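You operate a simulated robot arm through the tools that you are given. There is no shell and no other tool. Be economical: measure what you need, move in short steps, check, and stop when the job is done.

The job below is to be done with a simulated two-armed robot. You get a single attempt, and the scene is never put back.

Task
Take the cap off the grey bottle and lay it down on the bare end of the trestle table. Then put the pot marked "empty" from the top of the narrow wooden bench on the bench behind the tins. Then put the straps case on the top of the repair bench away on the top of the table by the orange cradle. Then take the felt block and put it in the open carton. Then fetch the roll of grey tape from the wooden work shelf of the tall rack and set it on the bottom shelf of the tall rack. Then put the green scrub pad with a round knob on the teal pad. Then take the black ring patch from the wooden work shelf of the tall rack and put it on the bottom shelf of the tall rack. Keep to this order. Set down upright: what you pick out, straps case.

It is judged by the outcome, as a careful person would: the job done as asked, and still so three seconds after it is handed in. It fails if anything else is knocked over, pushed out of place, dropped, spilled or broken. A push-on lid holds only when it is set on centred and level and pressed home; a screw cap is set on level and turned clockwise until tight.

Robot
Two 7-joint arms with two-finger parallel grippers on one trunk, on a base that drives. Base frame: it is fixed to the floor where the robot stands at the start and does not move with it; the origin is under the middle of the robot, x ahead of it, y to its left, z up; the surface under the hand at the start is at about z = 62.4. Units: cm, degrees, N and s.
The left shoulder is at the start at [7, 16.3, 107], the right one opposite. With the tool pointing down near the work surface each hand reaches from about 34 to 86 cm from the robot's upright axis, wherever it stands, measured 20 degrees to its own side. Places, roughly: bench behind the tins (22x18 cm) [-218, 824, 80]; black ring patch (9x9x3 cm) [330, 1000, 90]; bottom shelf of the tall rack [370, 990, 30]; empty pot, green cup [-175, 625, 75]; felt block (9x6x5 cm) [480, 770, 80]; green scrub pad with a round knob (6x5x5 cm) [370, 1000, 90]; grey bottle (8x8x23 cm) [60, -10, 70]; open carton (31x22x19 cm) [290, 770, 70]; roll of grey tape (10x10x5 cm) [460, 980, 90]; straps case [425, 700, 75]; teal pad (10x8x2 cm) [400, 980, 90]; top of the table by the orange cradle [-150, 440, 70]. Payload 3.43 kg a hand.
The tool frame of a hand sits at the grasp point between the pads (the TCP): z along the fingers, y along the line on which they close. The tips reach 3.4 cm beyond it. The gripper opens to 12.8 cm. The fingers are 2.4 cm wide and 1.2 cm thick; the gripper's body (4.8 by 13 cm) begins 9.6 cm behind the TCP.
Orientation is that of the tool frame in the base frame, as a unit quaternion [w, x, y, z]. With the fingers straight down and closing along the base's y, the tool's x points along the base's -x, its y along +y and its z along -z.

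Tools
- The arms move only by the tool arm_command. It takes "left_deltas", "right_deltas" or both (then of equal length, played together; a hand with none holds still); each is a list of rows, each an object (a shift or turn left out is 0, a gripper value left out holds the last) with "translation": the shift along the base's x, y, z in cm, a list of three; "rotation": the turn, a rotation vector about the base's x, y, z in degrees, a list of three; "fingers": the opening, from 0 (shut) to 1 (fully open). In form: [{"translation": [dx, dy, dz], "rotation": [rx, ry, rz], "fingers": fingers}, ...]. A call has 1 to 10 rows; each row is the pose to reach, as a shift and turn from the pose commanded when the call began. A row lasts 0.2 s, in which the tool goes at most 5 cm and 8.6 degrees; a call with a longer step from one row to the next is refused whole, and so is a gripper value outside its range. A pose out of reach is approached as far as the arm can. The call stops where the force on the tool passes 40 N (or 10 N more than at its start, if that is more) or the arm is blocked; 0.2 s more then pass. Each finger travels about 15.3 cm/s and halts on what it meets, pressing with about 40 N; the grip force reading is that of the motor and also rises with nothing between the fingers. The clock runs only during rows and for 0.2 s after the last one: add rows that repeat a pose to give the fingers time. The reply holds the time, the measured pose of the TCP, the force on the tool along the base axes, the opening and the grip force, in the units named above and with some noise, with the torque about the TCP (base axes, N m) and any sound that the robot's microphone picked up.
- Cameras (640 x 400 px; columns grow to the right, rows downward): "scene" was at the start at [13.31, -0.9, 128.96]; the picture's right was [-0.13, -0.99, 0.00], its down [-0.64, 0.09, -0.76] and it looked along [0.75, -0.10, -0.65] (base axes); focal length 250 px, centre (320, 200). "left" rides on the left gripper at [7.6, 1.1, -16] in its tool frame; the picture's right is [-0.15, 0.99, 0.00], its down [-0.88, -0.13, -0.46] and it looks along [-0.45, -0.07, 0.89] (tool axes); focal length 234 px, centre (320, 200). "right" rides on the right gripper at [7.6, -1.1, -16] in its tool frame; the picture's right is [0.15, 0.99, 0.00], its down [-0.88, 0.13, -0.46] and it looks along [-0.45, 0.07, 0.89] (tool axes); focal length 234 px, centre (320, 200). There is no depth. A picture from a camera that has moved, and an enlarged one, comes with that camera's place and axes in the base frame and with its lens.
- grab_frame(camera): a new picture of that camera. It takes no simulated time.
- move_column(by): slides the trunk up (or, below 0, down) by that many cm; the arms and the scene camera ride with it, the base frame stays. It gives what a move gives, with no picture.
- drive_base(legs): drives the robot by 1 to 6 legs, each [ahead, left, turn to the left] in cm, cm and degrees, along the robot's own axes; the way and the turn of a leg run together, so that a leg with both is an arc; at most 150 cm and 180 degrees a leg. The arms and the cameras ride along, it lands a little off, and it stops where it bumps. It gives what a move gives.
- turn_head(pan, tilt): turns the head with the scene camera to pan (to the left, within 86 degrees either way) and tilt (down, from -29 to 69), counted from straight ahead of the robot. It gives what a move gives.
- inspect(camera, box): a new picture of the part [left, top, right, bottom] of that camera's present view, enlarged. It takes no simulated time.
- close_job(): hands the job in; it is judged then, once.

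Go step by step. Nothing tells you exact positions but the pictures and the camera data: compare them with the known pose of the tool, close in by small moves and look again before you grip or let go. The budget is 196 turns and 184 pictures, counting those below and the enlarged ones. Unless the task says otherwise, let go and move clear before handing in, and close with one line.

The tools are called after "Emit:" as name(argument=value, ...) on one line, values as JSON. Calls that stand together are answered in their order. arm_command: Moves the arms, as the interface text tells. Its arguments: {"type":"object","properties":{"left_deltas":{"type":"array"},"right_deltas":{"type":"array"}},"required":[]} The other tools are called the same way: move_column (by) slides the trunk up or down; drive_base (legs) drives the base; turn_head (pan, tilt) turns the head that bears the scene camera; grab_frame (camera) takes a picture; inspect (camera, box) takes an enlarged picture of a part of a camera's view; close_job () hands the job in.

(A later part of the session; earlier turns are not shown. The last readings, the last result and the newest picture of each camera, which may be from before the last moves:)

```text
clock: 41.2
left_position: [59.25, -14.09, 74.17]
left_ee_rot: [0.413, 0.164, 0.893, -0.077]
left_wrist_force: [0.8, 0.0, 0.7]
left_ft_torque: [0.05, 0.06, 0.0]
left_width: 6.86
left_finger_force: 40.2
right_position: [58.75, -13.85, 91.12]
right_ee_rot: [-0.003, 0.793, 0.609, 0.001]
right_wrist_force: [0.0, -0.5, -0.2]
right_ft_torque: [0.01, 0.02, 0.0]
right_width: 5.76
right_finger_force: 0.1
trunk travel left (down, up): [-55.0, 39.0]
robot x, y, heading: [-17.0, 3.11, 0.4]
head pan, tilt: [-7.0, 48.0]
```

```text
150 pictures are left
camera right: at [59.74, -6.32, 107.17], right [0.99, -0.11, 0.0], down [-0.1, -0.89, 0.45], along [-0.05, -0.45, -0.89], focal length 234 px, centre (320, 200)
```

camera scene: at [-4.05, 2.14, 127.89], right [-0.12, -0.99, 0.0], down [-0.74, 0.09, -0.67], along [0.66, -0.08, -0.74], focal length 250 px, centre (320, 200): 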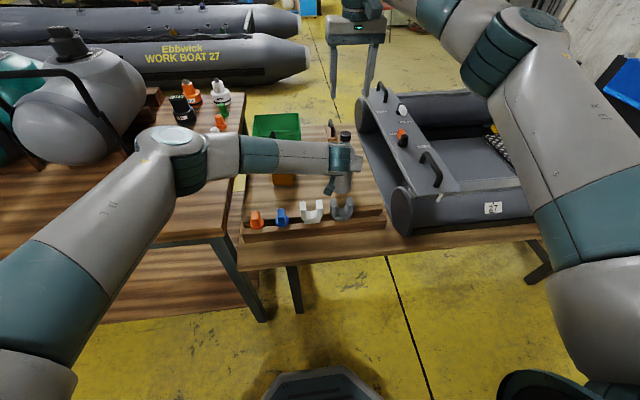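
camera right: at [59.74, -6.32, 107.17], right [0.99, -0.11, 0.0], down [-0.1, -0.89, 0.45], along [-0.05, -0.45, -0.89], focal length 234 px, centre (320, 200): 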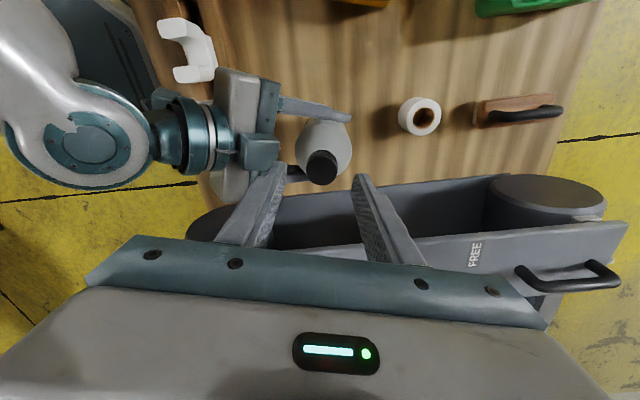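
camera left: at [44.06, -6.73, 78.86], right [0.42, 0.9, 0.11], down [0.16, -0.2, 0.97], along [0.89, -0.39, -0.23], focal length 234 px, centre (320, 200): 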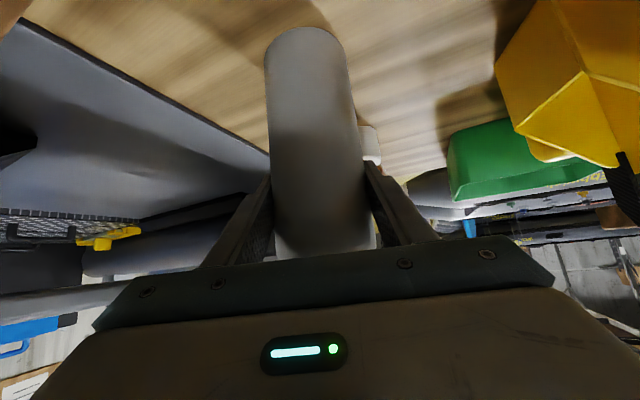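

Centred over the cap at -105 degrees. I'll go down and grip, then turn counter-clockwise 85 degrees.

Emit:
arm_command(right_deltas=[{"translation": [0.2, 0.05, -2.5]}, {"translation": [0.2, 0.05, -4.6]}, {"translation": [0.2, 0.05, -4.6], "fingers": 0.1}, {"translation": [0.2, 0.05, -4.6], "fingers": 0.1}, {"translation": [0.2, 0.05, -4.6], "fingers": 0.1}])

Emit:
arm_command(right_deltas=[{"rotation": [0, 0, 8.5]}, {"rotation": [0, 0, 17]}, {"translation": [0, 0, 0.05], "rotation": [0, 0, 25.5]}, {"translation": [0, 0, 0.1], "rotation": [0, 0, 34]}, {"translation": [0, 0, 0.1], "rotation": [0, 0, 42.5]}, {"translation": [0, 0, 0.1], "rotation": [0, 0, 51]}, {"translation": [0, 0, 0.1], "rotation": [0, 0, 59.5]}, {"translation": [0, 0, 0.15], "rotation": [0, 0, 68]}, {"translation": [0, 0, 0.15], "rotation": [0, 0, 76.5]}, {"translation": [0, 0, 0.15], "rotation": [0, 0, 85]}])

```text
clock: 42.4
left_position: [59.26, -14.3, 74.2]
left_ee_rot: [0.413, 0.164, 0.893, -0.077]
left_wrist_force: [-10.1, 4.6, 3.5]
left_ft_torque: [-0.1, -0.83, -0.01]
left_width: 6.86
left_finger_force: 40.1
right_position: [59.01, -13.88, 86.53]
right_ee_rot: [-0.001, 0.794, 0.609, 0.002]
right_wrist_force: [10.2, -3.1, -1.6]
right_ft_torque: [-0.11, -0.28, 0.03]
right_width: 2.93
right_finger_force: 40.3
trunk travel left (down, up): [-55.0, 39.0]
robot x, y, heading: [-16.7, 3.0, 0.0]
head pan, tilt: [-7.0, 48.0]
```

```text
clock: 44.6
left_position: [59.36, -14.09, 74.17]
left_ee_rot: [0.414, 0.162, 0.893, -0.077]
left_wrist_force: [16.8, 8.4, 3.2]
left_ft_torque: [-0.68, 1.34, -0.02]
left_width: 6.87
left_finger_force: 40.0
right_position: [59.0, -13.97, 86.74]
right_ee_rot: [-0.004, 0.172, 0.985, -0.001]
right_wrist_force: [-15.4, -9.5, -4.8]
right_ft_torque: [-0.42, 0.7, 0.0]
right_width: 2.92
right_finger_force: 39.9
trunk travel left (down, up): [-55.0, 39.0]
robot x, y, heading: [-17.06, 2.64, 0.2]
head pan, tilt: [-7.0, 48.0]
```

It turns freely. I'll turn another 42 degrees to near the limit, then try a gentle lift.

Emit:
arm_command(right_deltas=[{"translation": [-0.2, -0.1, 0], "rotation": [0, 0, 8.5]}, {"translation": [-0.3, -0.15, 0.05], "rotation": [0, 0, 17]}, {"translation": [-0.3, -0.15, 0.1], "rotation": [0, 0, 25.5]}, {"translation": [-0.3, -0.15, 0.1], "rotation": [0, 0, 34]}, {"translation": [-0.3, -0.15, 0.1], "rotation": [0, 0, 40]}])

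Emit:
arm_command(right_deltas=[{"translation": [0, 0, 0.3]}, {"translation": [0, 0, 0.6]}, {"translation": [0, 0, 0.9]}])

Emit:
inspect(camera="scene", box=[290, 100, 390, 200])

```text
clock: 45.8
left_position: [59.23, -14.16, 74.16]
left_ee_rot: [0.413, 0.163, 0.892, -0.077]
left_wrist_force: [-10.4, 19.5, 13.3]
left_ft_torque: [-1.77, -0.56, -0.03]
left_width: 6.88
left_finger_force: 40.1
right_position: [58.87, -14.06, 86.66]
right_ee_rot: [-0.002, -0.175, 0.985, -0.002]
right_wrist_force: [10.0, -18.9, -14.5]
right_ft_torque: [-0.67, -0.6, -0.05]
right_width: 2.91
right_finger_force: 40.4
trunk travel left (down, up): [-55.0, 39.0]
robot x, y, heading: [-16.31, 3.08, 0.4]
head pan, tilt: [-7.0, 48.0]
```

```text
clock: 46.7
left_position: [59.31, -14.18, 74.63]
left_ee_rot: [0.415, 0.163, 0.891, -0.079]
left_wrist_force: [-2.8, 1.3, 4.4]
left_ft_torque: [-0.35, 0.35, -0.03]
left_width: 6.87
left_finger_force: 40.0
right_position: [58.69, -13.93, 87.25]
right_ee_rot: [-0.005, -0.174, 0.985, -0.002]
right_wrist_force: [3.2, -1.4, -6.7]
right_ft_torque: [0.19, -0.7, 0.03]
right_width: 2.9
right_finger_force: 40.8
trunk travel left (down, up): [-55.0, 39.0]
robot x, y, heading: [-16.58, 3.06, 0.3]
head pan, tilt: [-7.0, 48.0]
stopped in row 3 (right hand): the force on the tool passed its limit at 40 N (the readings are from after the stop); the commanded pose is now the measured one
```

```text
4.00 times, centred on (340, 150) of scene
camera zoom: at [-4.11, 2.19, 127.89], right [-0.12, -0.99, 0.0], down [-0.74, 0.09, -0.67], along [0.66, -0.08, -0.74], focal length 999 px, centre (240, 400)
```

zoom: 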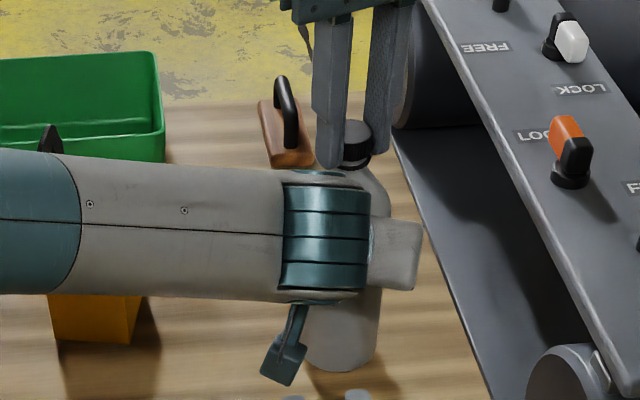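

The thread still holds; more turns are needed. I'll open, settle the bottle back down with the left, and turn the right hand back in place for another bite.

Emit:
arm_command(right_deltas=[{"fingers": 0.45}, {"fingers": 0.45}, {"rotation": [0, 0, -8.5]}, {"rotation": [0, 0, -17]}, {"rotation": [0, 0, -25.5]}, {"rotation": [0, 0, -34]}, {"rotation": [0, 0, -42.5]}, {"rotation": [0, 0, -51]}, {"rotation": [0, 0, -59.5]}, {"rotation": [0, 0, -68]}], left_deltas=[{}, {}, {"translation": [0, 0, -0.2]}, {"translation": [0, 0, -0.4]}, {"translation": [0, 0, -0.4]}, {"translation": [0, 0, -0.4]}, {"translation": [0, 0, -0.4]}, {"translation": [0, 0, -0.4]}, {"translation": [0, 0, -0.4]}, {"translation": [0, 0, -0.4]}])

Emit:
arm_command(right_deltas=[{"rotation": [0, 0, -8.5]}, {"rotation": [0, 0, -17]}, {"rotation": [0, 0, -25.5]}, {"rotation": [0, 0, -34]}, {"rotation": [0, 0, -42.5]}, {"rotation": [0, 0, -51]}, {"rotation": [0, 0, -58]}, {"rotation": [0, 0, -58]}])

Emit:
inspect(camera="right", box=[220, 80, 420, 220])

Emit:
inspect(camera="scene", box=[290, 100, 390, 200])

```text
clock: 48.9
left_position: [59.32, -14.27, 74.2]
left_ee_rot: [0.416, 0.162, 0.892, -0.077]
left_wrist_force: [-0.2, 1.1, -1.3]
left_ft_torque: [0.0, 0.0, -0.01]
left_width: 6.87
left_finger_force: 39.9
right_position: [58.75, -13.94, 87.49]
right_ee_rot: [-0.004, 0.407, 0.914, 0.001]
right_wrist_force: [-0.2, -0.4, -0.9]
right_ft_torque: [0.02, 0.0, 0.02]
right_width: 5.79
right_finger_force: 0.1
trunk travel left (down, up): [-55.0, 39.0]
robot x, y, heading: [-16.87, 2.77, -0.0]
head pan, tilt: [-7.0, 48.0]
```

```text
clock: 50.7
left_position: [59.44, -14.18, 74.14]
left_ee_rot: [0.415, 0.163, 0.892, -0.077]
left_wrist_force: [1.0, 1.1, -1.8]
left_ft_torque: [-0.07, -0.05, 0.02]
left_width: 6.89
left_finger_force: 39.6
right_position: [58.86, -13.99, 87.28]
right_ee_rot: [-0.003, 0.798, 0.602, 0.002]
right_wrist_force: [-1.3, -0.2, 0.0]
right_ft_torque: [-0.03, 0.03, 0.04]
right_width: 5.74
right_finger_force: 0.0
trunk travel left (down, up): [-55.0, 39.0]
robot x, y, heading: [-17.18, 2.8, 0.0]
head pan, tilt: [-7.0, 48.0]
```

```text
2.86 times, centred on (320, 150) of right
camera zoom: at [59.79, -6.57, 103.37], right [0.99, -0.13, 0.0], down [-0.12, -0.89, 0.45], along [-0.06, -0.44, -0.89], focal length 669 px, centre (320, 343)
```

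zoom: 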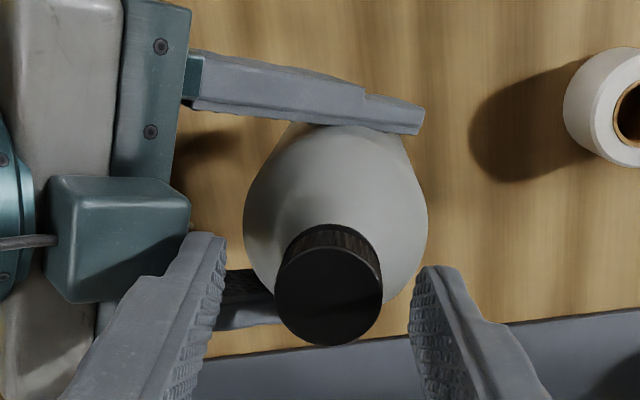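

```text
4.00 times, centred on (340, 150) of scene
camera zoom: at [-4.11, 2.19, 127.89], right [-0.12, -0.99, 0.0], down [-0.74, 0.09, -0.67], along [0.66, -0.08, -0.74], focal length 999 px, centre (240, 400)
```

zoom: 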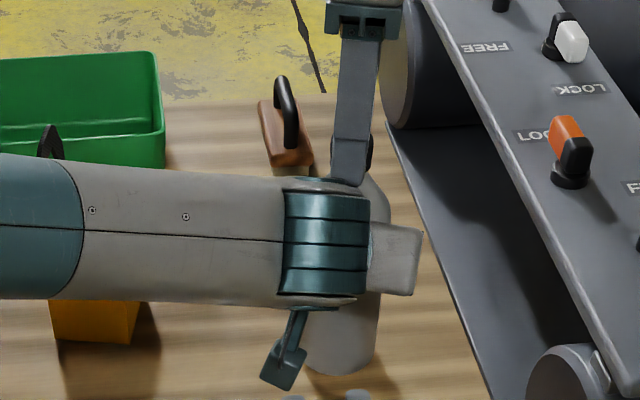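

It's a ribbed screw cap, centred between the fingers. I'll grip and turn again.

Emit:
arm_command(right_deltas=[{"translation": [0.25, 0, -0.4]}, {"translation": [0.25, 0, -0.4], "fingers": 0.1}, {"translation": [0.25, 0, -0.4], "fingers": 0.1}, {"translation": [0.25, 0, -0.4], "fingers": 0.1}])

Emit:
arm_command(right_deltas=[{"rotation": [0, 0, 8.5]}, {"rotation": [0, 0, 17]}, {"translation": [0, 0, 0.02], "rotation": [0, 0, 25.5]}, {"translation": [0, 0, 0.04], "rotation": [0, 0, 34]}, {"translation": [0, 0, 0.06], "rotation": [0, 0, 42.5]}, {"translation": [0, 0, 0.08], "rotation": [0, 0, 51]}, {"translation": [0, 0, 0.1], "rotation": [0, 0, 59.5]}, {"translation": [0, 0, 0.1], "rotation": [0, 0, 68]}, {"translation": [0, 0, 0.1], "rotation": [0, 0, 76.5]}, {"translation": [0, 0, 0.1], "rotation": [0, 0, 85]}])

Emit:
arm_command(right_deltas=[{"rotation": [0, 0, 8.5]}, {"rotation": [0, 0, 17]}, {"translation": [0, 0, 0.02], "rotation": [0, 0, 25.5]}, {"translation": [0, 0, 0.04], "rotation": [0, 0, 34]}, {"translation": [0, 0, 0.06], "rotation": [0, 0, 41]}])

```text
clock: 51.7
left_position: [59.34, -14.24, 74.09]
left_ee_rot: [0.416, 0.163, 0.891, -0.078]
left_wrist_force: [1.2, 0.7, -1.6]
left_ft_torque: [-0.01, 0.3, -0.02]
left_width: 6.84
left_finger_force: 40.2
right_position: [59.13, -13.97, 86.98]
right_ee_rot: [-0.004, 0.798, 0.603, 0.002]
right_wrist_force: [-0.9, 0.7, -0.8]
right_ft_torque: [0.02, -0.15, -0.05]
right_width: 2.91
right_finger_force: 39.6
trunk travel left (down, up): [-55.0, 39.0]
robot x, y, heading: [-16.66, 3.02, 0.2]
head pan, tilt: [-7.0, 48.0]
```

```text
clock: 53.9
left_position: [59.27, -14.36, 74.22]
left_ee_rot: [0.415, 0.163, 0.891, -0.078]
left_wrist_force: [2.6, 3.2, -0.2]
left_ft_torque: [-0.36, 0.31, 0.0]
left_width: 6.86
left_finger_force: 39.7
right_position: [58.96, -13.95, 87.04]
right_ee_rot: [-0.005, 0.179, 0.984, 0.0]
right_wrist_force: [-3.5, -4.2, -0.4]
right_ft_torque: [-0.1, 0.08, -0.05]
right_width: 2.93
right_finger_force: 39.6
trunk travel left (down, up): [-55.0, 39.0]
robot x, y, heading: [-16.83, 2.7, 0.2]
head pan, tilt: [-7.0, 48.0]
```

```text
clock: 55.1
left_position: [59.45, -14.14, 74.03]
left_ee_rot: [0.416, 0.163, 0.891, -0.078]
left_wrist_force: [6.5, 9.0, 0.0]
left_ft_torque: [-0.84, 0.58, 0.07]
left_width: 6.87
left_finger_force: 40.1
right_position: [59.1, -13.99, 87.07]
right_ee_rot: [-0.005, -0.175, 0.985, -0.003]
right_wrist_force: [-6.3, -7.5, -0.6]
right_ft_torque: [-0.24, 0.22, -0.12]
right_width: 2.93
right_finger_force: 39.6
trunk travel left (down, up): [-55.0, 39.0]
robot x, y, heading: [-16.5, 3.09, 0.4]
head pan, tilt: [-7.0, 48.0]
```

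I'll try a gentle lift again, a small step.

Emit:
arm_command(right_deltas=[{"translation": [-0.1, -0.1, 0.25]}, {"translation": [-0.1, -0.1, 0.5]}])

Emit:
inspect(camera="scene", box=[320, 120, 370, 160])

```text
clock: 55.7
left_position: [59.35, -14.32, 74.3]
left_ee_rot: [0.416, 0.163, 0.891, -0.078]
left_wrist_force: [0.5, 9.1, 5.7]
left_ft_torque: [-0.91, 0.08, -0.04]
left_width: 6.84
left_finger_force: 40.1
right_position: [58.89, -14.13, 87.58]
right_ee_rot: [-0.006, -0.174, 0.985, -0.002]
right_wrist_force: [-1.3, -8.0, -6.3]
right_ft_torque: [-0.15, 0.03, -0.02]
right_width: 2.9
right_finger_force: 40.2
trunk travel left (down, up): [-55.0, 39.0]
robot x, y, heading: [-16.97, 2.54, -0.1]
head pan, tilt: [-7.0, 48.0]
```

```text
10.00 times, centred on (345, 140) of scene
camera zoom: at [-4.12, 2.2, 127.9], right [-0.12, -0.99, 0.0], down [-0.74, 0.09, -0.67], along [0.66, -0.08, -0.74], focal length 2498 px, centre (70, 800)
```

zoom: 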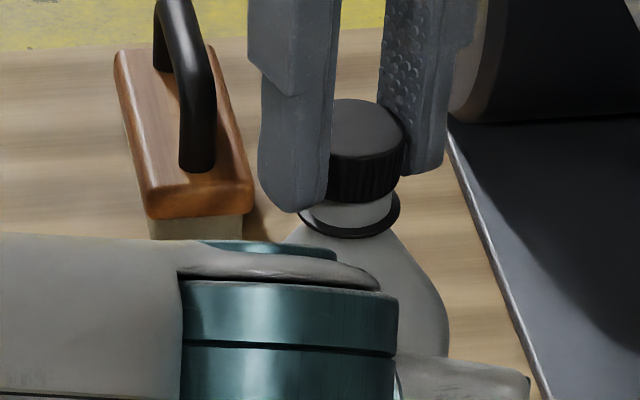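

The cap has risen clear of the neck ring. I'll try lifting a bit more.

Emit:
arm_command(right_deltas=[{"translation": [0, 0, 0.3]}, {"translation": [0, 0, 0.6]}, {"translation": [0, 0, 1.0]}])

Emit:
inspect(camera="scene", box=[320, 120, 370, 160])

```text
clock: 56.5
left_position: [59.33, -14.38, 73.96]
left_ee_rot: [0.415, 0.164, 0.891, -0.078]
left_wrist_force: [-0.8, 0.5, 1.3]
left_ft_torque: [-0.02, 0.07, -0.01]
left_width: 6.85
left_finger_force: 40.3
right_position: [58.85, -13.91, 88.73]
right_ee_rot: [-0.003, -0.175, 0.985, -0.001]
right_wrist_force: [-0.8, -0.1, 0.7]
right_ft_torque: [-0.01, -0.05, -0.02]
right_width: 2.97
right_finger_force: 39.6
trunk travel left (down, up): [-55.0, 39.0]
robot x, y, heading: [-16.44, 2.67, 0.3]
head pan, tilt: [-7.0, 48.0]
```

```text
10.00 times, centred on (345, 140) of scene
camera zoom: at [-4.13, 2.17, 127.9], right [-0.12, -0.99, 0.0], down [-0.74, 0.09, -0.67], along [0.66, -0.08, -0.74], focal length 2498 px, centre (70, 800)
```

zoom: 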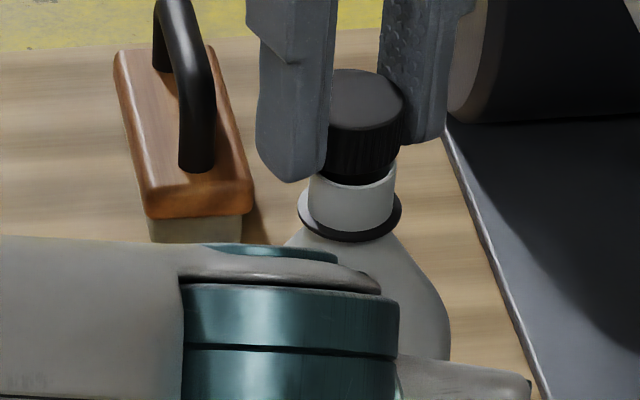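

The cap is off. I'll lift it clear, then free the bottle with the left hand and back away.

Emit:
arm_command(right_deltas=[{"translation": [0, 0, 2]}, {"translation": [0, 0, 5]}, {"translation": [0, 0, 9]}, {"translation": [0, 0, 12]}])

Emit:
arm_command(left_deltas=[{"fingers": 0.6}, {"fingers": 0.85}, {"fingers": 0.85}, {"translation": [-2.2, 0.8, 1.9]}, {"translation": [-5, 1.8, 4.4]}, {"translation": [-8, 2.8, 7]}, {"translation": [-11, 4, 9.8]}, {"translation": [-14, 5, 12.5]}, {"translation": [-16, 8, 15]}, {"translation": [-17, 11, 18]}])

Emit:
grab_frame(camera="scene")

Emit:
grab_frame(camera="right")

```text
clock: 57.5
left_position: [59.39, -14.29, 74.16]
left_ee_rot: [0.416, 0.163, 0.891, -0.078]
left_wrist_force: [-0.2, 0.3, -0.4]
left_ft_torque: [0.02, 0.0, -0.03]
left_width: 6.88
left_finger_force: 40.1
right_position: [58.95, -13.9, 100.64]
right_ee_rot: [-0.004, -0.175, 0.985, -0.002]
right_wrist_force: [-0.2, 0.0, -0.3]
right_ft_torque: [-0.01, 0.0, -0.03]
right_width: 2.91
right_finger_force: 39.8
trunk travel left (down, up): [-55.0, 39.0]
robot x, y, heading: [-16.88, 2.95, 0.1]
head pan, tilt: [-7.0, 48.0]
```

```text
clock: 59.7
left_position: [42.51, -3.19, 92.21]
left_ee_rot: [0.416, 0.163, 0.891, -0.078]
left_wrist_force: [-1.0, 0.2, 0.0]
left_ft_torque: [-0.02, 0.03, -0.01]
left_width: 10.89
left_finger_force: 0.1
right_position: [58.95, -13.99, 100.47]
right_ee_rot: [-0.004, -0.174, 0.985, -0.002]
right_wrist_force: [-0.4, 0.6, -0.5]
right_ft_torque: [0.0, -0.01, -0.01]
right_width: 2.94
right_finger_force: 40.4
trunk travel left (down, up): [-55.0, 39.0]
robot x, y, heading: [-17.08, 2.62, 0.3]
head pan, tilt: [-7.0, 48.0]
```

```text
144 pictures are left
camera scene: at [-4.2, 2.29, 127.9], right [-0.12, -0.99, 0.0], down [-0.74, 0.09, -0.67], along [0.66, -0.08, -0.74], focal length 250 px, centre (320, 200)
```

scene: 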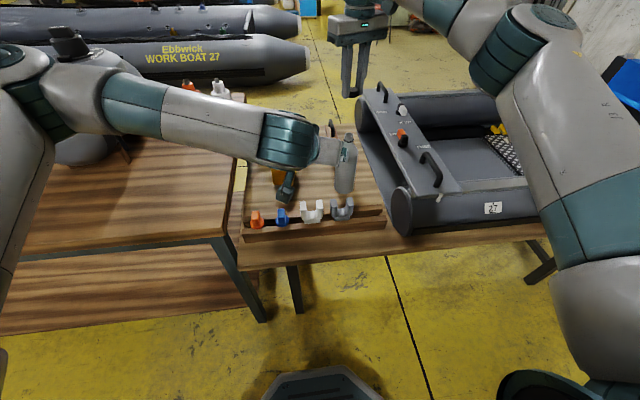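

```text
143 pictures are left
camera right: at [52.34, -17.55, 116.58], right [-0.48, 0.88, 0.0], down [0.79, 0.43, 0.45], along [0.39, 0.21, -0.89], focal length 234 px, centre (320, 200)
```

right: 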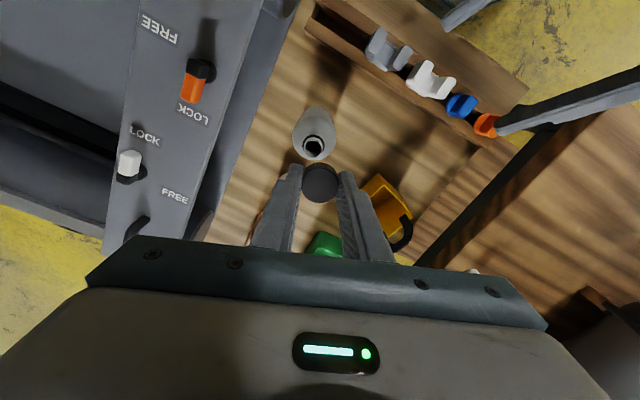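

The bottle stands open and the cap is in the right hand. I'll pull the left arm out of the way, then carry the cap to the clear spot at about [55.5, -0.5].

Emit:
arm_command(left_deltas=[{"translation": [-3, 3, 1]}, {"translation": [-6, 6.5, 2]}, {"translation": [-8, 10, 4]}, {"translation": [-10, 14, 6]}, {"translation": [-12, 18, 8]}, {"translation": [-13, 22, 9]}, {"translation": [-13, 26, 10]}])

Emit:
arm_command(right_deltas=[{"translation": [-1, 4, 0]}, {"translation": [-2, 8.5, 0]}, {"translation": [-3.5, 13, 0]}, {"translation": [-3.5, 13.4, -4]}, {"translation": [-3.5, 13.4, -9]}, {"translation": [-3.5, 13.4, -13]}])

Emit:
grab_frame(camera="scene")

Emit:
grab_frame(camera="right")

```text
clock: 61.3
left_position: [34.91, 23.25, 105.16]
left_ee_rot: [0.415, 0.165, 0.891, -0.079]
left_wrist_force: [0.0, 0.6, -0.3]
left_ft_torque: [-0.04, -0.06, -0.03]
left_width: 10.89
left_finger_force: 0.1
left hand out of reach, approached as far as the arm can: row 4, 5, 6, 7
right_position: [58.84, -13.89, 100.67]
right_ee_rot: [-0.004, -0.175, 0.985, -0.003]
right_wrist_force: [-0.1, 0.5, 0.4]
right_ft_torque: [-0.03, -0.06, 0.0]
right_width: 2.93
right_finger_force: 40.3
trunk travel left (down, up): [-55.0, 39.0]
robot x, y, heading: [-17.47, 2.65, -0.2]
head pan, tilt: [-7.0, 48.0]
```

```text
clock: 62.7
left_position: [34.98, 23.06, 105.02]
left_ee_rot: [0.414, 0.163, 0.892, -0.078]
left_wrist_force: [0.3, 0.1, 0.3]
left_ft_torque: [-0.02, 0.06, 0.03]
left_width: 10.88
left_finger_force: 0.1
right_position: [55.39, -0.68, 87.7]
right_ee_rot: [-0.005, -0.174, 0.985, -0.002]
right_wrist_force: [0.7, 0.0, 0.4]
right_ft_torque: [-0.02, 0.0, 0.0]
right_width: 2.95
right_finger_force: 39.9
trunk travel left (down, up): [-55.0, 39.0]
robot x, y, heading: [-16.6, 2.79, 0.2]
head pan, tilt: [-7.0, 48.0]
```

```text
142 pictures are left
camera scene: at [-4.07, 2.2, 127.9], right [-0.12, -0.99, 0.0], down [-0.74, 0.09, -0.67], along [0.66, -0.08, -0.74], focal length 250 px, centre (320, 200)
```

scene: 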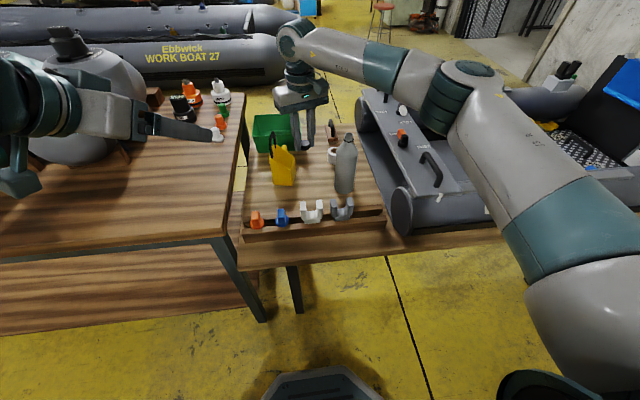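

```text
141 pictures are left
camera right: at [48.89, -4.25, 103.63], right [-0.48, 0.88, 0.0], down [0.79, 0.43, 0.45], along [0.39, 0.21, -0.89], focal length 234 px, centre (320, 200)
```

right: 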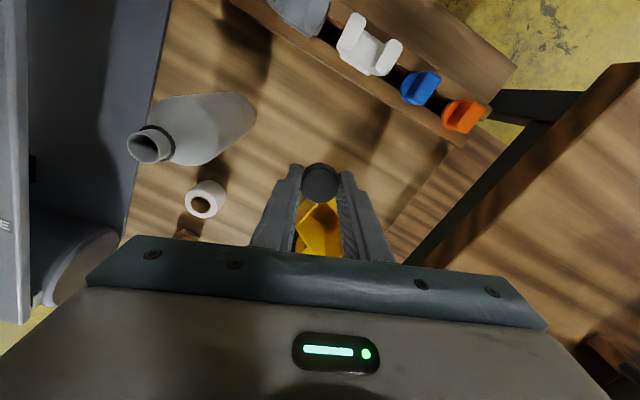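

Bare wood lies under the cap and the cup is behind. I'll lower, then feel for the table.

Emit:
arm_command(right_deltas=[{"translation": [0, 0, -4]}, {"translation": [0, 0, -8]}, {"translation": [0, 0, -12]}, {"translation": [0, 0, -16]}, {"translation": [0, 0, -19]}, {"translation": [0, 0, -20.2]}, {"translation": [0, 0, -20.2]}])

Emit:
arm_command(right_deltas=[{"translation": [0, 0, -0.3]}, {"translation": [0, 0, -0.6]}, {"translation": [0, 0, -0.9]}, {"translation": [0, 0, -1.2]}])

Emit:
inspect(camera="scene", box=[260, 110, 380, 210])

```text
clock: 64.3
left_position: [35.05, 23.14, 105.18]
left_ee_rot: [0.415, 0.163, 0.892, -0.078]
left_wrist_force: [0.0, 0.6, -0.4]
left_ft_torque: [0.04, -0.03, -0.04]
left_width: 10.9
left_finger_force: 0.0
right_position: [55.19, -0.68, 67.3]
right_ee_rot: [-0.004, -0.174, 0.985, -0.002]
right_wrist_force: [0.2, 0.0, 0.4]
right_ft_torque: [-0.02, -0.01, 0.01]
right_width: 2.93
right_finger_force: 39.8
trunk travel left (down, up): [-55.0, 39.0]
robot x, y, heading: [-16.86, 3.04, 0.2]
head pan, tilt: [-7.0, 48.0]
```

```text
clock: 65.3
left_position: [34.93, 23.12, 105.08]
left_ee_rot: [0.415, 0.163, 0.892, -0.077]
left_wrist_force: [-0.4, 0.0, -0.5]
left_ft_torque: [-0.02, 0.04, 0.0]
left_width: 10.88
left_finger_force: 0.2
right_position: [55.37, -0.68, 66.23]
right_ee_rot: [-0.005, -0.175, 0.985, -0.002]
right_wrist_force: [-0.1, 0.1, -0.1]
right_ft_torque: [0.01, 0.01, -0.02]
right_width: 2.9
right_finger_force: 39.9
trunk travel left (down, up): [-55.0, 39.0]
robot x, y, heading: [-16.61, 2.81, 0.0]
head pan, tilt: [-7.0, 48.0]
```

```text
4.00 times, centred on (320, 160) of scene
camera zoom: at [-4.13, 2.21, 127.9], right [-0.12, -0.99, 0.0], down [-0.74, 0.09, -0.67], along [0.66, -0.08, -0.74], focal length 999 px, centre (320, 360)
```

zoom: 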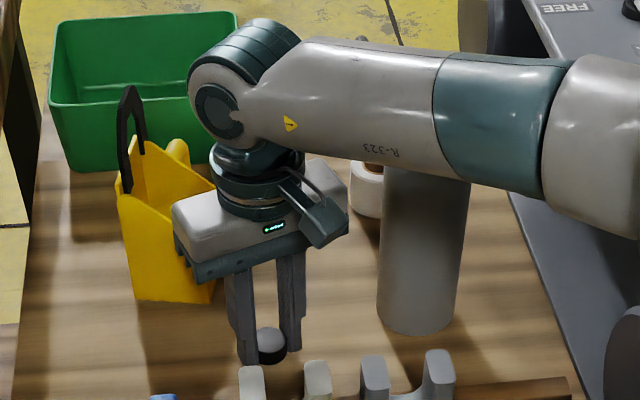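

The cap is close to the table. I'll go down a little more until contact.

Emit:
arm_command(right_deltas=[{"translation": [0, 0, -0.25]}, {"translation": [0, 0, -0.5]}, {"translation": [0, 0, -0.7]}])

Emit:
inspect(camera="scene", box=[280, 170, 380, 230])

```text
clock: 66.1
left_position: [35.12, 23.06, 105.18]
left_ee_rot: [0.414, 0.164, 0.892, -0.078]
left_wrist_force: [-0.3, -0.6, 0.5]
left_ft_torque: [0.01, 0.0, -0.01]
left_width: 10.87
left_finger_force: 0.1
right_position: [55.38, -0.61, 65.49]
right_ee_rot: [-0.004, -0.174, 0.985, -0.002]
right_wrist_force: [-0.2, -0.8, 0.4]
right_ft_torque: [-0.01, 0.01, -0.03]
right_width: 2.93
right_finger_force: 39.6
trunk travel left (down, up): [-55.0, 39.0]
robot x, y, heading: [-17.06, 3.18, 0.4]
head pan, tilt: [-7.0, 48.0]
```

```text
6.40 times, centred on (330, 200) of scene
camera zoom: at [-4.13, 2.21, 127.9], right [-0.12, -0.99, 0.0], down [-0.74, 0.09, -0.67], along [0.66, -0.08, -0.74], focal length 1599 px, centre (256, 200)
```

zoom: 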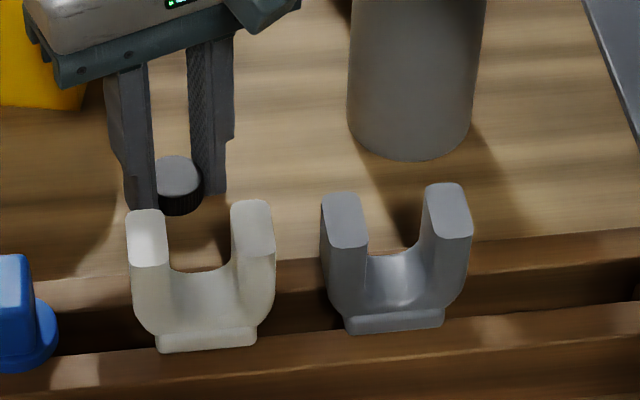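

Still no contact; the table must be slightly lower. Continuing down in small steps.

Emit:
arm_command(right_deltas=[{"translation": [0, 0, -0.25]}, {"translation": [0, 0, -0.5]}, {"translation": [0, 0, -0.75]}, {"translation": [0, 0, -1.0]}])

Emit:
inspect(camera="scene", box=[280, 170, 380, 230])

```text
clock: 67.1
left_position: [34.65, 22.95, 105.23]
left_ee_rot: [0.416, 0.164, 0.891, -0.078]
left_wrist_force: [-0.4, -0.1, -0.3]
left_ft_torque: [-0.01, 0.04, -0.04]
left_width: 10.87
left_finger_force: 0.0
right_position: [55.5, -0.65, 65.41]
right_ee_rot: [-0.001, -0.174, 0.985, 0.0]
right_wrist_force: [-10.9, -3.7, 23.0]
right_ft_torque: [0.35, 0.24, 0.09]
right_width: 2.94
right_finger_force: 40.0
trunk travel left (down, up): [-55.0, 39.0]
robot x, y, heading: [-17.13, 3.04, 0.0]
head pan, tilt: [-7.0, 48.0]
stopped in row 4 (right hand): the force on the tool passed its limit at 43 N (the readings are from after the stop); the commanded pose is now the measured one
```

```text
6.40 times, centred on (330, 200) of scene
camera zoom: at [-4.47, 2.14, 127.93], right [-0.12, -0.99, 0.0], down [-0.74, 0.09, -0.67], along [0.67, -0.08, -0.74], focal length 1599 px, centre (256, 200)
```

zoom: 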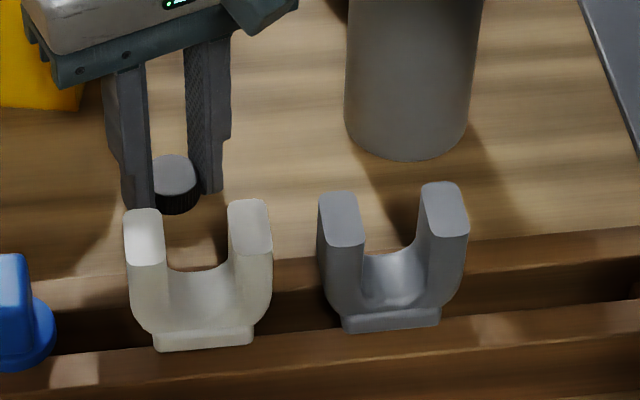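

The cap is on the table. I'll ease off slightly, open, and lift away.

Emit:
arm_command(right_deltas=[{"translation": [0, 0, 0.1]}, {"translation": [0, 0, 0.1], "fingers": 0.35}, {"translation": [0, 0, 0.1], "fingers": 0.4}, {"translation": [0, 0, 0.1]}, {"translation": [0, 0, 3]}, {"translation": [0, 0, 7]}, {"translation": [0, 0, 12]}, {"translation": [0, 0, 17]}, {"translation": [0, 0, 22]}, {"translation": [0, 0, 27]}])

Emit:
grab_frame(camera="right")

Emit:
grab_frame(camera="scene")

```text
clock: 69.3
left_position: [34.89, 22.99, 105.22]
left_ee_rot: [0.415, 0.162, 0.892, -0.077]
left_wrist_force: [0.0, -0.9, -0.7]
left_ft_torque: [-0.02, 0.0, 0.01]
left_width: 10.87
left_finger_force: 0.1
right_position: [55.46, -0.73, 92.13]
right_ee_rot: [-0.003, -0.175, 0.985, -0.001]
right_wrist_force: [0.1, 0.3, 0.2]
right_ft_torque: [-0.04, -0.01, -0.02]
right_width: 5.12
right_finger_force: 0.0
trunk travel left (down, up): [-55.0, 39.0]
robot x, y, heading: [-17.04, 2.99, 0.1]
head pan, tilt: [-7.0, 48.0]
```

```text
137 pictures are left
camera right: at [48.84, -4.33, 108.05], right [-0.48, 0.88, 0.0], down [0.78, 0.43, 0.45], along [0.4, 0.21, -0.89], focal length 234 px, centre (320, 200)
```

right: 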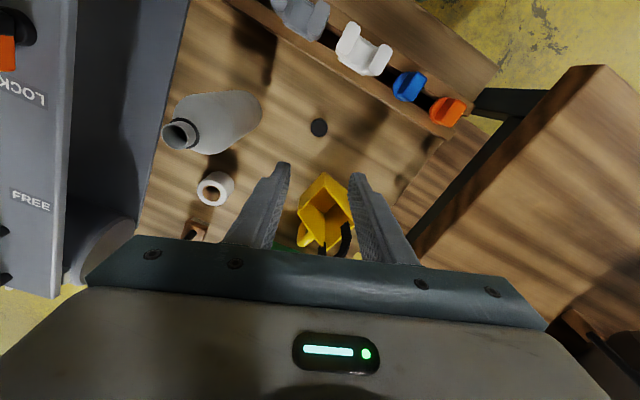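

```text
136 pictures are left
camera scene: at [-4.27, 2.23, 127.9], right [-0.12, -0.99, 0.0], down [-0.74, 0.09, -0.67], along [0.66, -0.08, -0.74], focal length 250 px, centre (320, 200)
```

scene: 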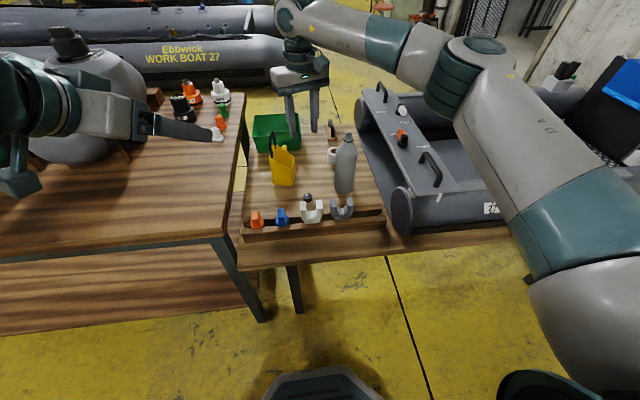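

The cap lies upright on bare wood. Next I'll bring both arms to a compact carrying pose before driving to the pot.

Emit:
arm_command(left_deltas=[{"rotation": [0, 0, 7]}, {"rotation": [0, 0, 14]}, {"rotation": [0, 0, 20]}], right_deltas=[{"translation": [0, 0, 4]}, {"translation": [0, 0, 8]}, {"translation": [0, 0, 12]}])

Emit:
arm_command(left_deltas=[{"rotation": [0, 8, 0]}, {"rotation": [0, 16, 0]}, {"rotation": [0, 24, 0]}, {"rotation": [0, 32, 0]}, {"rotation": [0, 40, 0]}, {"rotation": [0, 48, 0]}, {"rotation": [0, 49, 0]}], right_deltas=[{"translation": [-3.9, -3, 0], "rotation": [0, 0, -3]}, {"translation": [-7.8, -6, 0], "rotation": [0, 0, -6]}, {"translation": [-11.7, -9, 0], "rotation": [0, 0, -9]}, {"translation": [-15.6, -12, 0], "rotation": [0, 0, -12]}, {"translation": [-19.5, -15, 0], "rotation": [0, 0, -15]}, {"translation": [-23.4, -18, 0], "rotation": [0, 0, -18]}, {"translation": [-27.3, -21, 0], "rotation": [0, 0, -20]}])

Emit:
drive_base(legs=[[-25, 0, 0], [0, 0, 90]])

Emit:
turn_head(pan=0, tilt=20)

Emit:
grab_frame(camera="scene")

```text
clock: 70.1
left_position: [35.8, 23.02, 105.62]
left_ee_rot: [0.422, 0.005, 0.907, -0.004]
left_wrist_force: [-0.7, -0.3, 0.4]
left_ft_torque: [-0.02, 0.0, 0.01]
left_width: 10.89
left_finger_force: 0.1
left hand out of reach, approached as far as the arm can: row 1, 2, 3
right_position: [55.54, -0.9, 104.17]
right_ee_rot: [-0.002, -0.174, 0.985, -0.002]
right_wrist_force: [0.0, 0.2, 0.4]
right_ft_torque: [0.02, 0.0, 0.0]
right_width: 5.13
right_finger_force: 0.1
trunk travel left (down, up): [-55.0, 39.0]
robot x, y, heading: [-16.81, 2.62, 0.1]
head pan, tilt: [-7.0, 48.0]
```

```text
clock: 71.7
left_position: [35.73, 22.79, 105.66]
left_ee_rot: [0.008, 0.005, 1.0, -0.006]
left_wrist_force: [-0.4, 0.5, 0.3]
left_ft_torque: [0.01, -0.03, 0.0]
left_width: 10.84
left_finger_force: 0.1
right_position: [28.12, -21.56, 104.2]
right_ee_rot: [-0.001, -0.002, 1.0, 0.0]
right_wrist_force: [-0.6, 0.4, -0.4]
right_ft_torque: [0.02, -0.02, -0.01]
right_width: 5.1
right_finger_force: 0.0
trunk travel left (down, up): [-55.0, 39.0]
robot x, y, heading: [-16.92, 2.78, 0.0]
head pan, tilt: [-7.0, 48.0]
```

```text
clock: 77.3
left_position: [-62.86, 55.22, 105.62]
left_ee_rot: [-0.01, 0.709, -0.706, 0.0]
left_wrist_force: [0.2, -0.1, 0.5]
left_ft_torque: [0.0, -0.04, 0.05]
left_width: 10.87
left_finger_force: 0.1
right_position: [-18.43, 48.29, 104.23]
right_ee_rot: [0.001, 0.712, -0.703, 0.003]
right_wrist_force: [0.2, 0.2, -1.1]
right_ft_torque: [-0.03, -0.01, -0.03]
right_width: 5.09
right_finger_force: 0.1
trunk travel left (down, up): [-55.0, 39.0]
robot x, y, heading: [-42.18, 2.86, 90.2]
head pan, tilt: [-7.0, 48.0]
```

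```text
clock: 78.3
left_position: [-62.82, 55.21, 105.55]
left_ee_rot: [-0.01, 0.709, -0.705, -0.001]
left_wrist_force: [-0.7, -0.1, 0.0]
left_ft_torque: [-0.01, 0.02, -0.06]
left_width: 10.9
left_finger_force: 0.0
right_position: [-18.46, 48.17, 104.32]
right_ee_rot: [0.001, 0.711, -0.703, 0.003]
right_wrist_force: [0.4, 0.3, -0.3]
right_ft_torque: [0.01, 0.02, 0.02]
right_width: 5.14
right_finger_force: 0.0
trunk travel left (down, up): [-55.0, 39.0]
robot x, y, heading: [-42.72, 2.54, 90.8]
head pan, tilt: [0.0, 20.0]
```

```text
135 pictures are left
camera scene: at [-42.57, 17.35, 132.18], right [1.0, 0.01, 0.0], down [0.0, -0.34, -0.94], along [-0.01, 0.94, -0.34], focal length 250 px, centre (320, 200)
```

scene: 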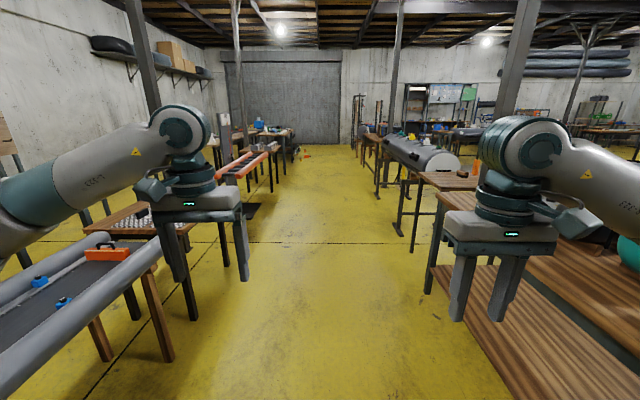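

The corridor ahead is clear at x about -42. I'll drive 450 cm along it and look.

Emit:
drive_base(legs=[[150, 0, 0], [150, 0, 0], [150, 0, 0]])

Emit:
turn_head(pan=35, tilt=22)

Emit:
grab_frame(camera="scene")

```text
clock: 99.9
left_position: [-65.59, 508.95, 105.65]
left_ee_rot: [0.01, -0.701, 0.713, 0.001]
left_wrist_force: [-0.3, 0.1, 0.4]
left_ft_torque: [0.01, 0.0, 0.02]
left_width: 10.88
left_finger_force: 0.1
right_position: [-21.3, 501.11, 104.13]
right_ee_rot: [-0.001, -0.705, 0.709, -0.003]
right_wrist_force: [0.3, 0.3, 0.8]
right_ft_torque: [-0.03, -0.03, 0.02]
right_width: 5.13
right_finger_force: 0.0
trunk travel left (down, up): [-55.0, 39.0]
robot x, y, heading: [-45.73, 456.05, 89.8]
head pan, tilt: [0.0, 20.0]
```

```text
clock: 100.9
left_position: [-65.61, 508.93, 105.58]
left_ee_rot: [0.011, -0.702, 0.712, 0.001]
left_wrist_force: [0.2, -0.7, -0.5]
left_ft_torque: [-0.01, 0.0, 0.01]
left_width: 10.87
left_finger_force: 0.1
right_position: [-21.35, 500.85, 104.34]
right_ee_rot: [-0.001, -0.706, 0.708, -0.002]
right_wrist_force: [0.2, 0.5, 0.6]
right_ft_torque: [0.01, 0.03, 0.01]
right_width: 5.13
right_finger_force: 0.0
trunk travel left (down, up): [-55.0, 39.0]
robot x, y, heading: [-46.05, 456.16, 89.5]
head pan, tilt: [35.0, 22.0]
```

```text
134 pictures are left
camera scene: at [-51.36, 468.94, 131.86], right [0.82, 0.57, 0.0], down [0.21, -0.31, -0.93], along [-0.53, 0.76, -0.37], focal length 250 px, centre (320, 200)
```

scene: 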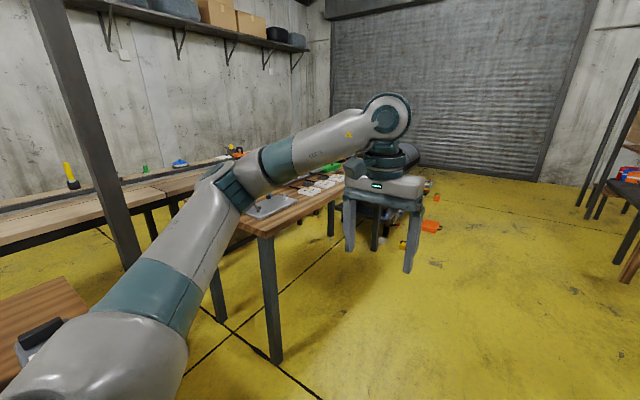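

The narrow bench's near corner seems to be at [-127, 531]. I'll drive on alongside it to y≈622 and turn to face it.

Emit:
drive_base(legs=[[110, 0, 0], [55, 0, 0], [0, 0, 90]])

Emit:
turn_head(pan=0, tilt=30)

Emit:
grab_frame(camera="scene")

```text
clock: 113.2
left_position: [-99.89, 599.57, 105.55]
left_ee_rot: [-0.007, 1.0, 0.012, -0.007]
left_wrist_force: [-0.9, -0.1, -0.3]
left_ft_torque: [-0.02, -0.01, -0.01]
left_width: 10.87
left_finger_force: 0.0
right_position: [-93.76, 644.19, 104.25]
right_ee_rot: [-0.001, 1.0, 0.017, 0.003]
right_wrist_force: [-0.2, -0.2, 0.1]
right_ft_torque: [0.04, 0.03, -0.01]
right_width: 5.12
right_finger_force: 0.0
trunk travel left (down, up): [-55.0, 39.0]
robot x, y, heading: [-48.08, 621.37, -177.8]
head pan, tilt: [35.0, 22.0]
```

```text
clock: 114.2
left_position: [-99.82, 599.67, 105.69]
left_ee_rot: [-0.006, 1.0, 0.012, -0.008]
left_wrist_force: [0.0, -0.7, 0.3]
left_ft_torque: [0.0, 0.0, 0.0]
left_width: 10.87
left_finger_force: 0.1
right_position: [-93.76, 644.25, 104.17]
right_ee_rot: [0.0, 1.0, 0.018, 0.003]
right_wrist_force: [-0.6, -1.0, 0.2]
right_ft_torque: [-0.03, 0.0, 0.04]
right_width: 5.11
right_finger_force: 0.0
trunk travel left (down, up): [-55.0, 39.0]
robot x, y, heading: [-47.81, 621.07, -178.3]
head pan, tilt: [0.0, 30.0]
```

```text
133 pictures are left
camera scene: at [-61.9, 621.15, 130.58], right [-0.04, 1.0, 0.0], down [0.5, 0.02, -0.87], along [-0.87, -0.03, -0.5], focal length 250 px, centre (320, 200)
```

scene: 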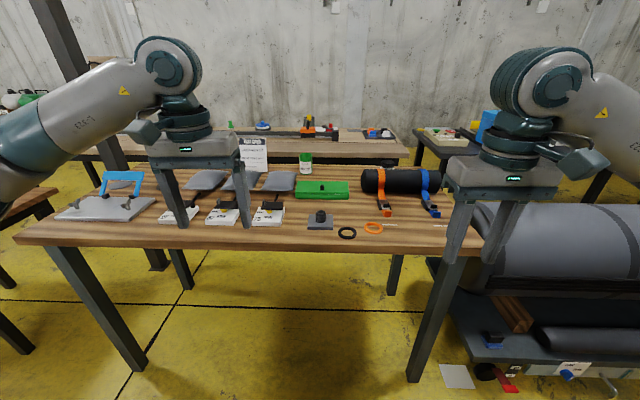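

I see the bench with tools, a green case and a small green/white pot at the back. I'll zoom in to find the pot marked "empty".

Emit:
inspect(camera="scene", box=[220, 110, 440, 250])

Emit:
inspect(camera="scene", box=[400, 100, 540, 180])

```text
2.86 times, centred on (330, 180) of scene
camera zoom: at [-61.9, 621.15, 130.58], right [-0.04, 1.0, 0.0], down [0.5, 0.02, -0.87], along [-0.87, -0.03, -0.5], focal length 714 px, centre (291, 257)
```

zoom: 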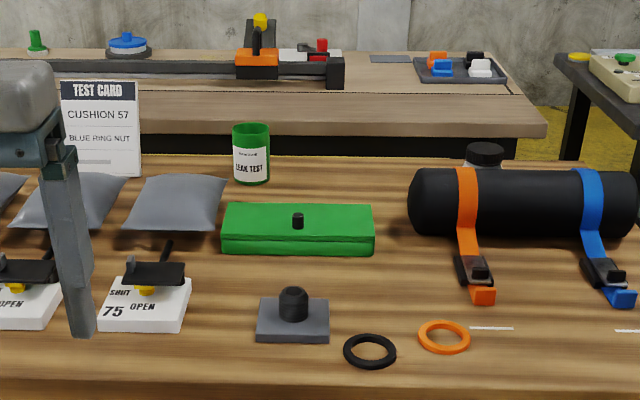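

```text
4.57 times, centred on (470, 140) of scene
camera zoom: at [-61.9, 621.15, 130.58], right [-0.04, 1.0, 0.0], down [0.5, 0.02, -0.87], along [-0.87, -0.03, -0.5], focal length 1142 px, centre (-366, 474)
```

zoom: 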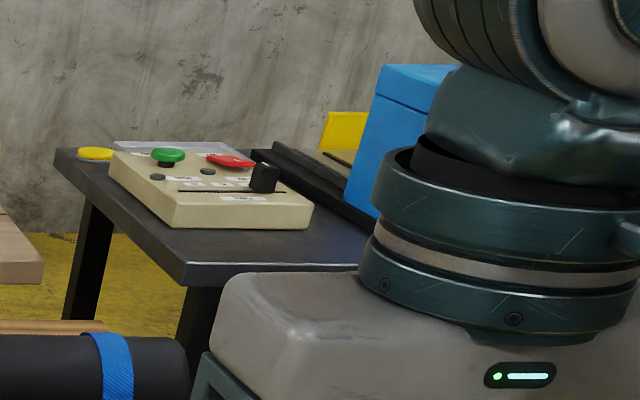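

The green cup with a label stands at the back of the bench, near [-185, 608]. I'll drive closer to read its label and be in reach.

Emit:
drive_base(legs=[[40, -9, -1.7]])

Emit:
turn_head(pan=8, tilt=32)

Emit:
grab_frame(camera="scene")

Emit:
inspect(camera="scene", box=[230, 60, 410, 170])

```text
clock: 116.7
left_position: [-140.42, 609.24, 105.53]
left_ee_rot: [-0.007, 1.0, -0.001, -0.008]
left_wrist_force: [0.3, 0.1, -0.4]
left_ft_torque: [0.01, -0.01, 0.01]
left_width: 10.89
left_finger_force: 0.0
right_position: [-132.98, 653.71, 104.18]
right_ee_rot: [-0.001, 1.0, 0.004, 0.002]
right_wrist_force: [-1.2, -0.5, 0.5]
right_ft_torque: [0.02, -0.02, -0.01]
right_width: 5.13
right_finger_force: 0.0
trunk travel left (down, up): [-55.0, 39.0]
robot x, y, heading: [-87.62, 629.52, -179.7]
head pan, tilt: [0.0, 30.0]
```

```text
clock: 117.4
left_position: [-140.24, 609.3, 105.55]
left_ee_rot: [-0.007, 1.0, 0.0, -0.009]
left_wrist_force: [0.5, 0.8, 0.5]
left_ft_torque: [-0.02, 0.02, -0.02]
left_width: 10.87
left_finger_force: 0.0
right_position: [-132.99, 653.69, 104.16]
right_ee_rot: [-0.001, 1.0, 0.003, 0.003]
right_wrist_force: [-0.5, 0.6, -0.2]
right_ft_torque: [-0.03, -0.01, -0.01]
right_width: 5.09
right_finger_force: 0.0
trunk travel left (down, up): [-55.0, 39.0]
robot x, y, heading: [-87.61, 629.65, -179.8]
head pan, tilt: [8.0, 32.0]
```

```text
130 pictures are left
camera scene: at [-101.71, 628.43, 130.26], right [-0.15, 0.99, 0.0], down [0.52, 0.08, -0.85], along [-0.84, -0.12, -0.53], focal length 250 px, centre (320, 200)
```

scene: 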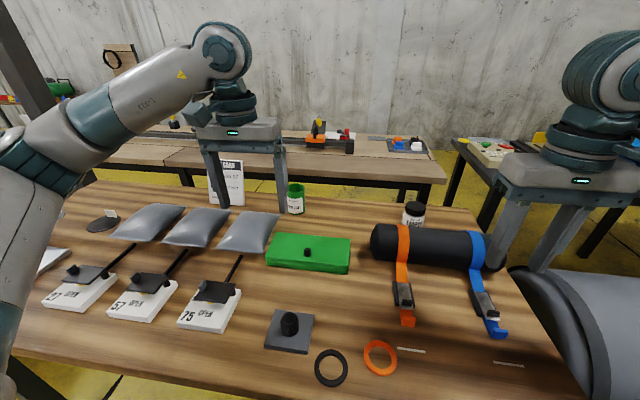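

```text
3.56 times, centred on (320, 115) of scene
camera zoom: at [-101.71, 628.43, 130.26], right [-0.15, 0.99, 0.0], down [0.52, 0.08, -0.85], along [-0.84, -0.12, -0.53], focal length 888 px, centre (320, 502)
```

zoom: 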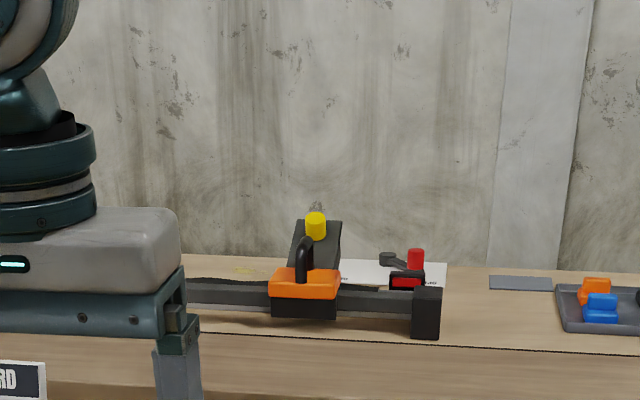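

Emit:
inspect(camera="scene", box=[270, 170, 350, 220])

Emit:
inspect(camera="scene", box=[380, 190, 460, 240])

```text
8.00 times, centred on (310, 195) of scene
camera zoom: at [-101.71, 628.43, 130.26], right [-0.15, 0.99, 0.0], down [0.52, 0.08, -0.85], along [-0.84, -0.12, -0.53], focal length 1998 px, centre (400, 240)
```

zoom: 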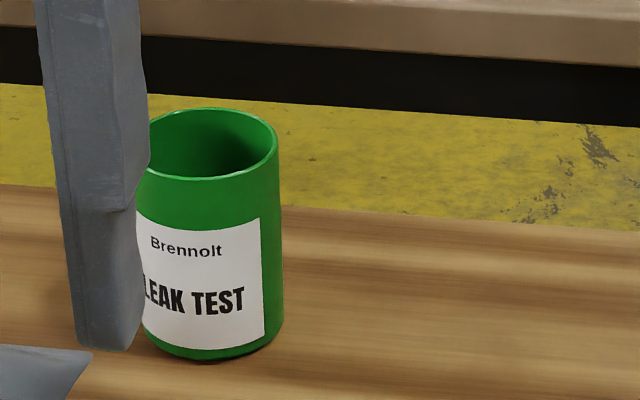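

```text
8.00 times, centred on (420, 215) of scene
camera zoom: at [-101.71, 628.43, 130.26], right [-0.15, 0.99, 0.0], down [0.52, 0.08, -0.85], along [-0.84, -0.12, -0.53], focal length 1998 px, centre (-480, 80)
```

zoom: 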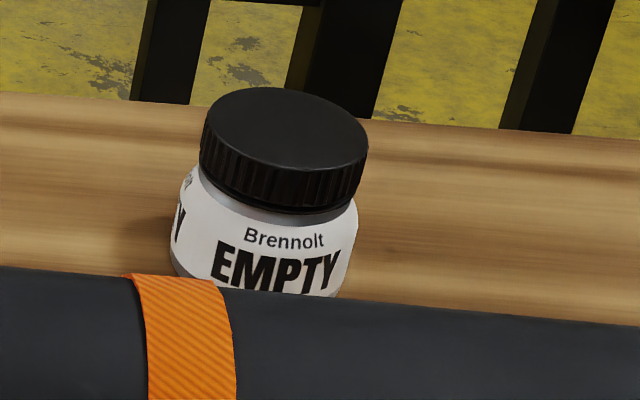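

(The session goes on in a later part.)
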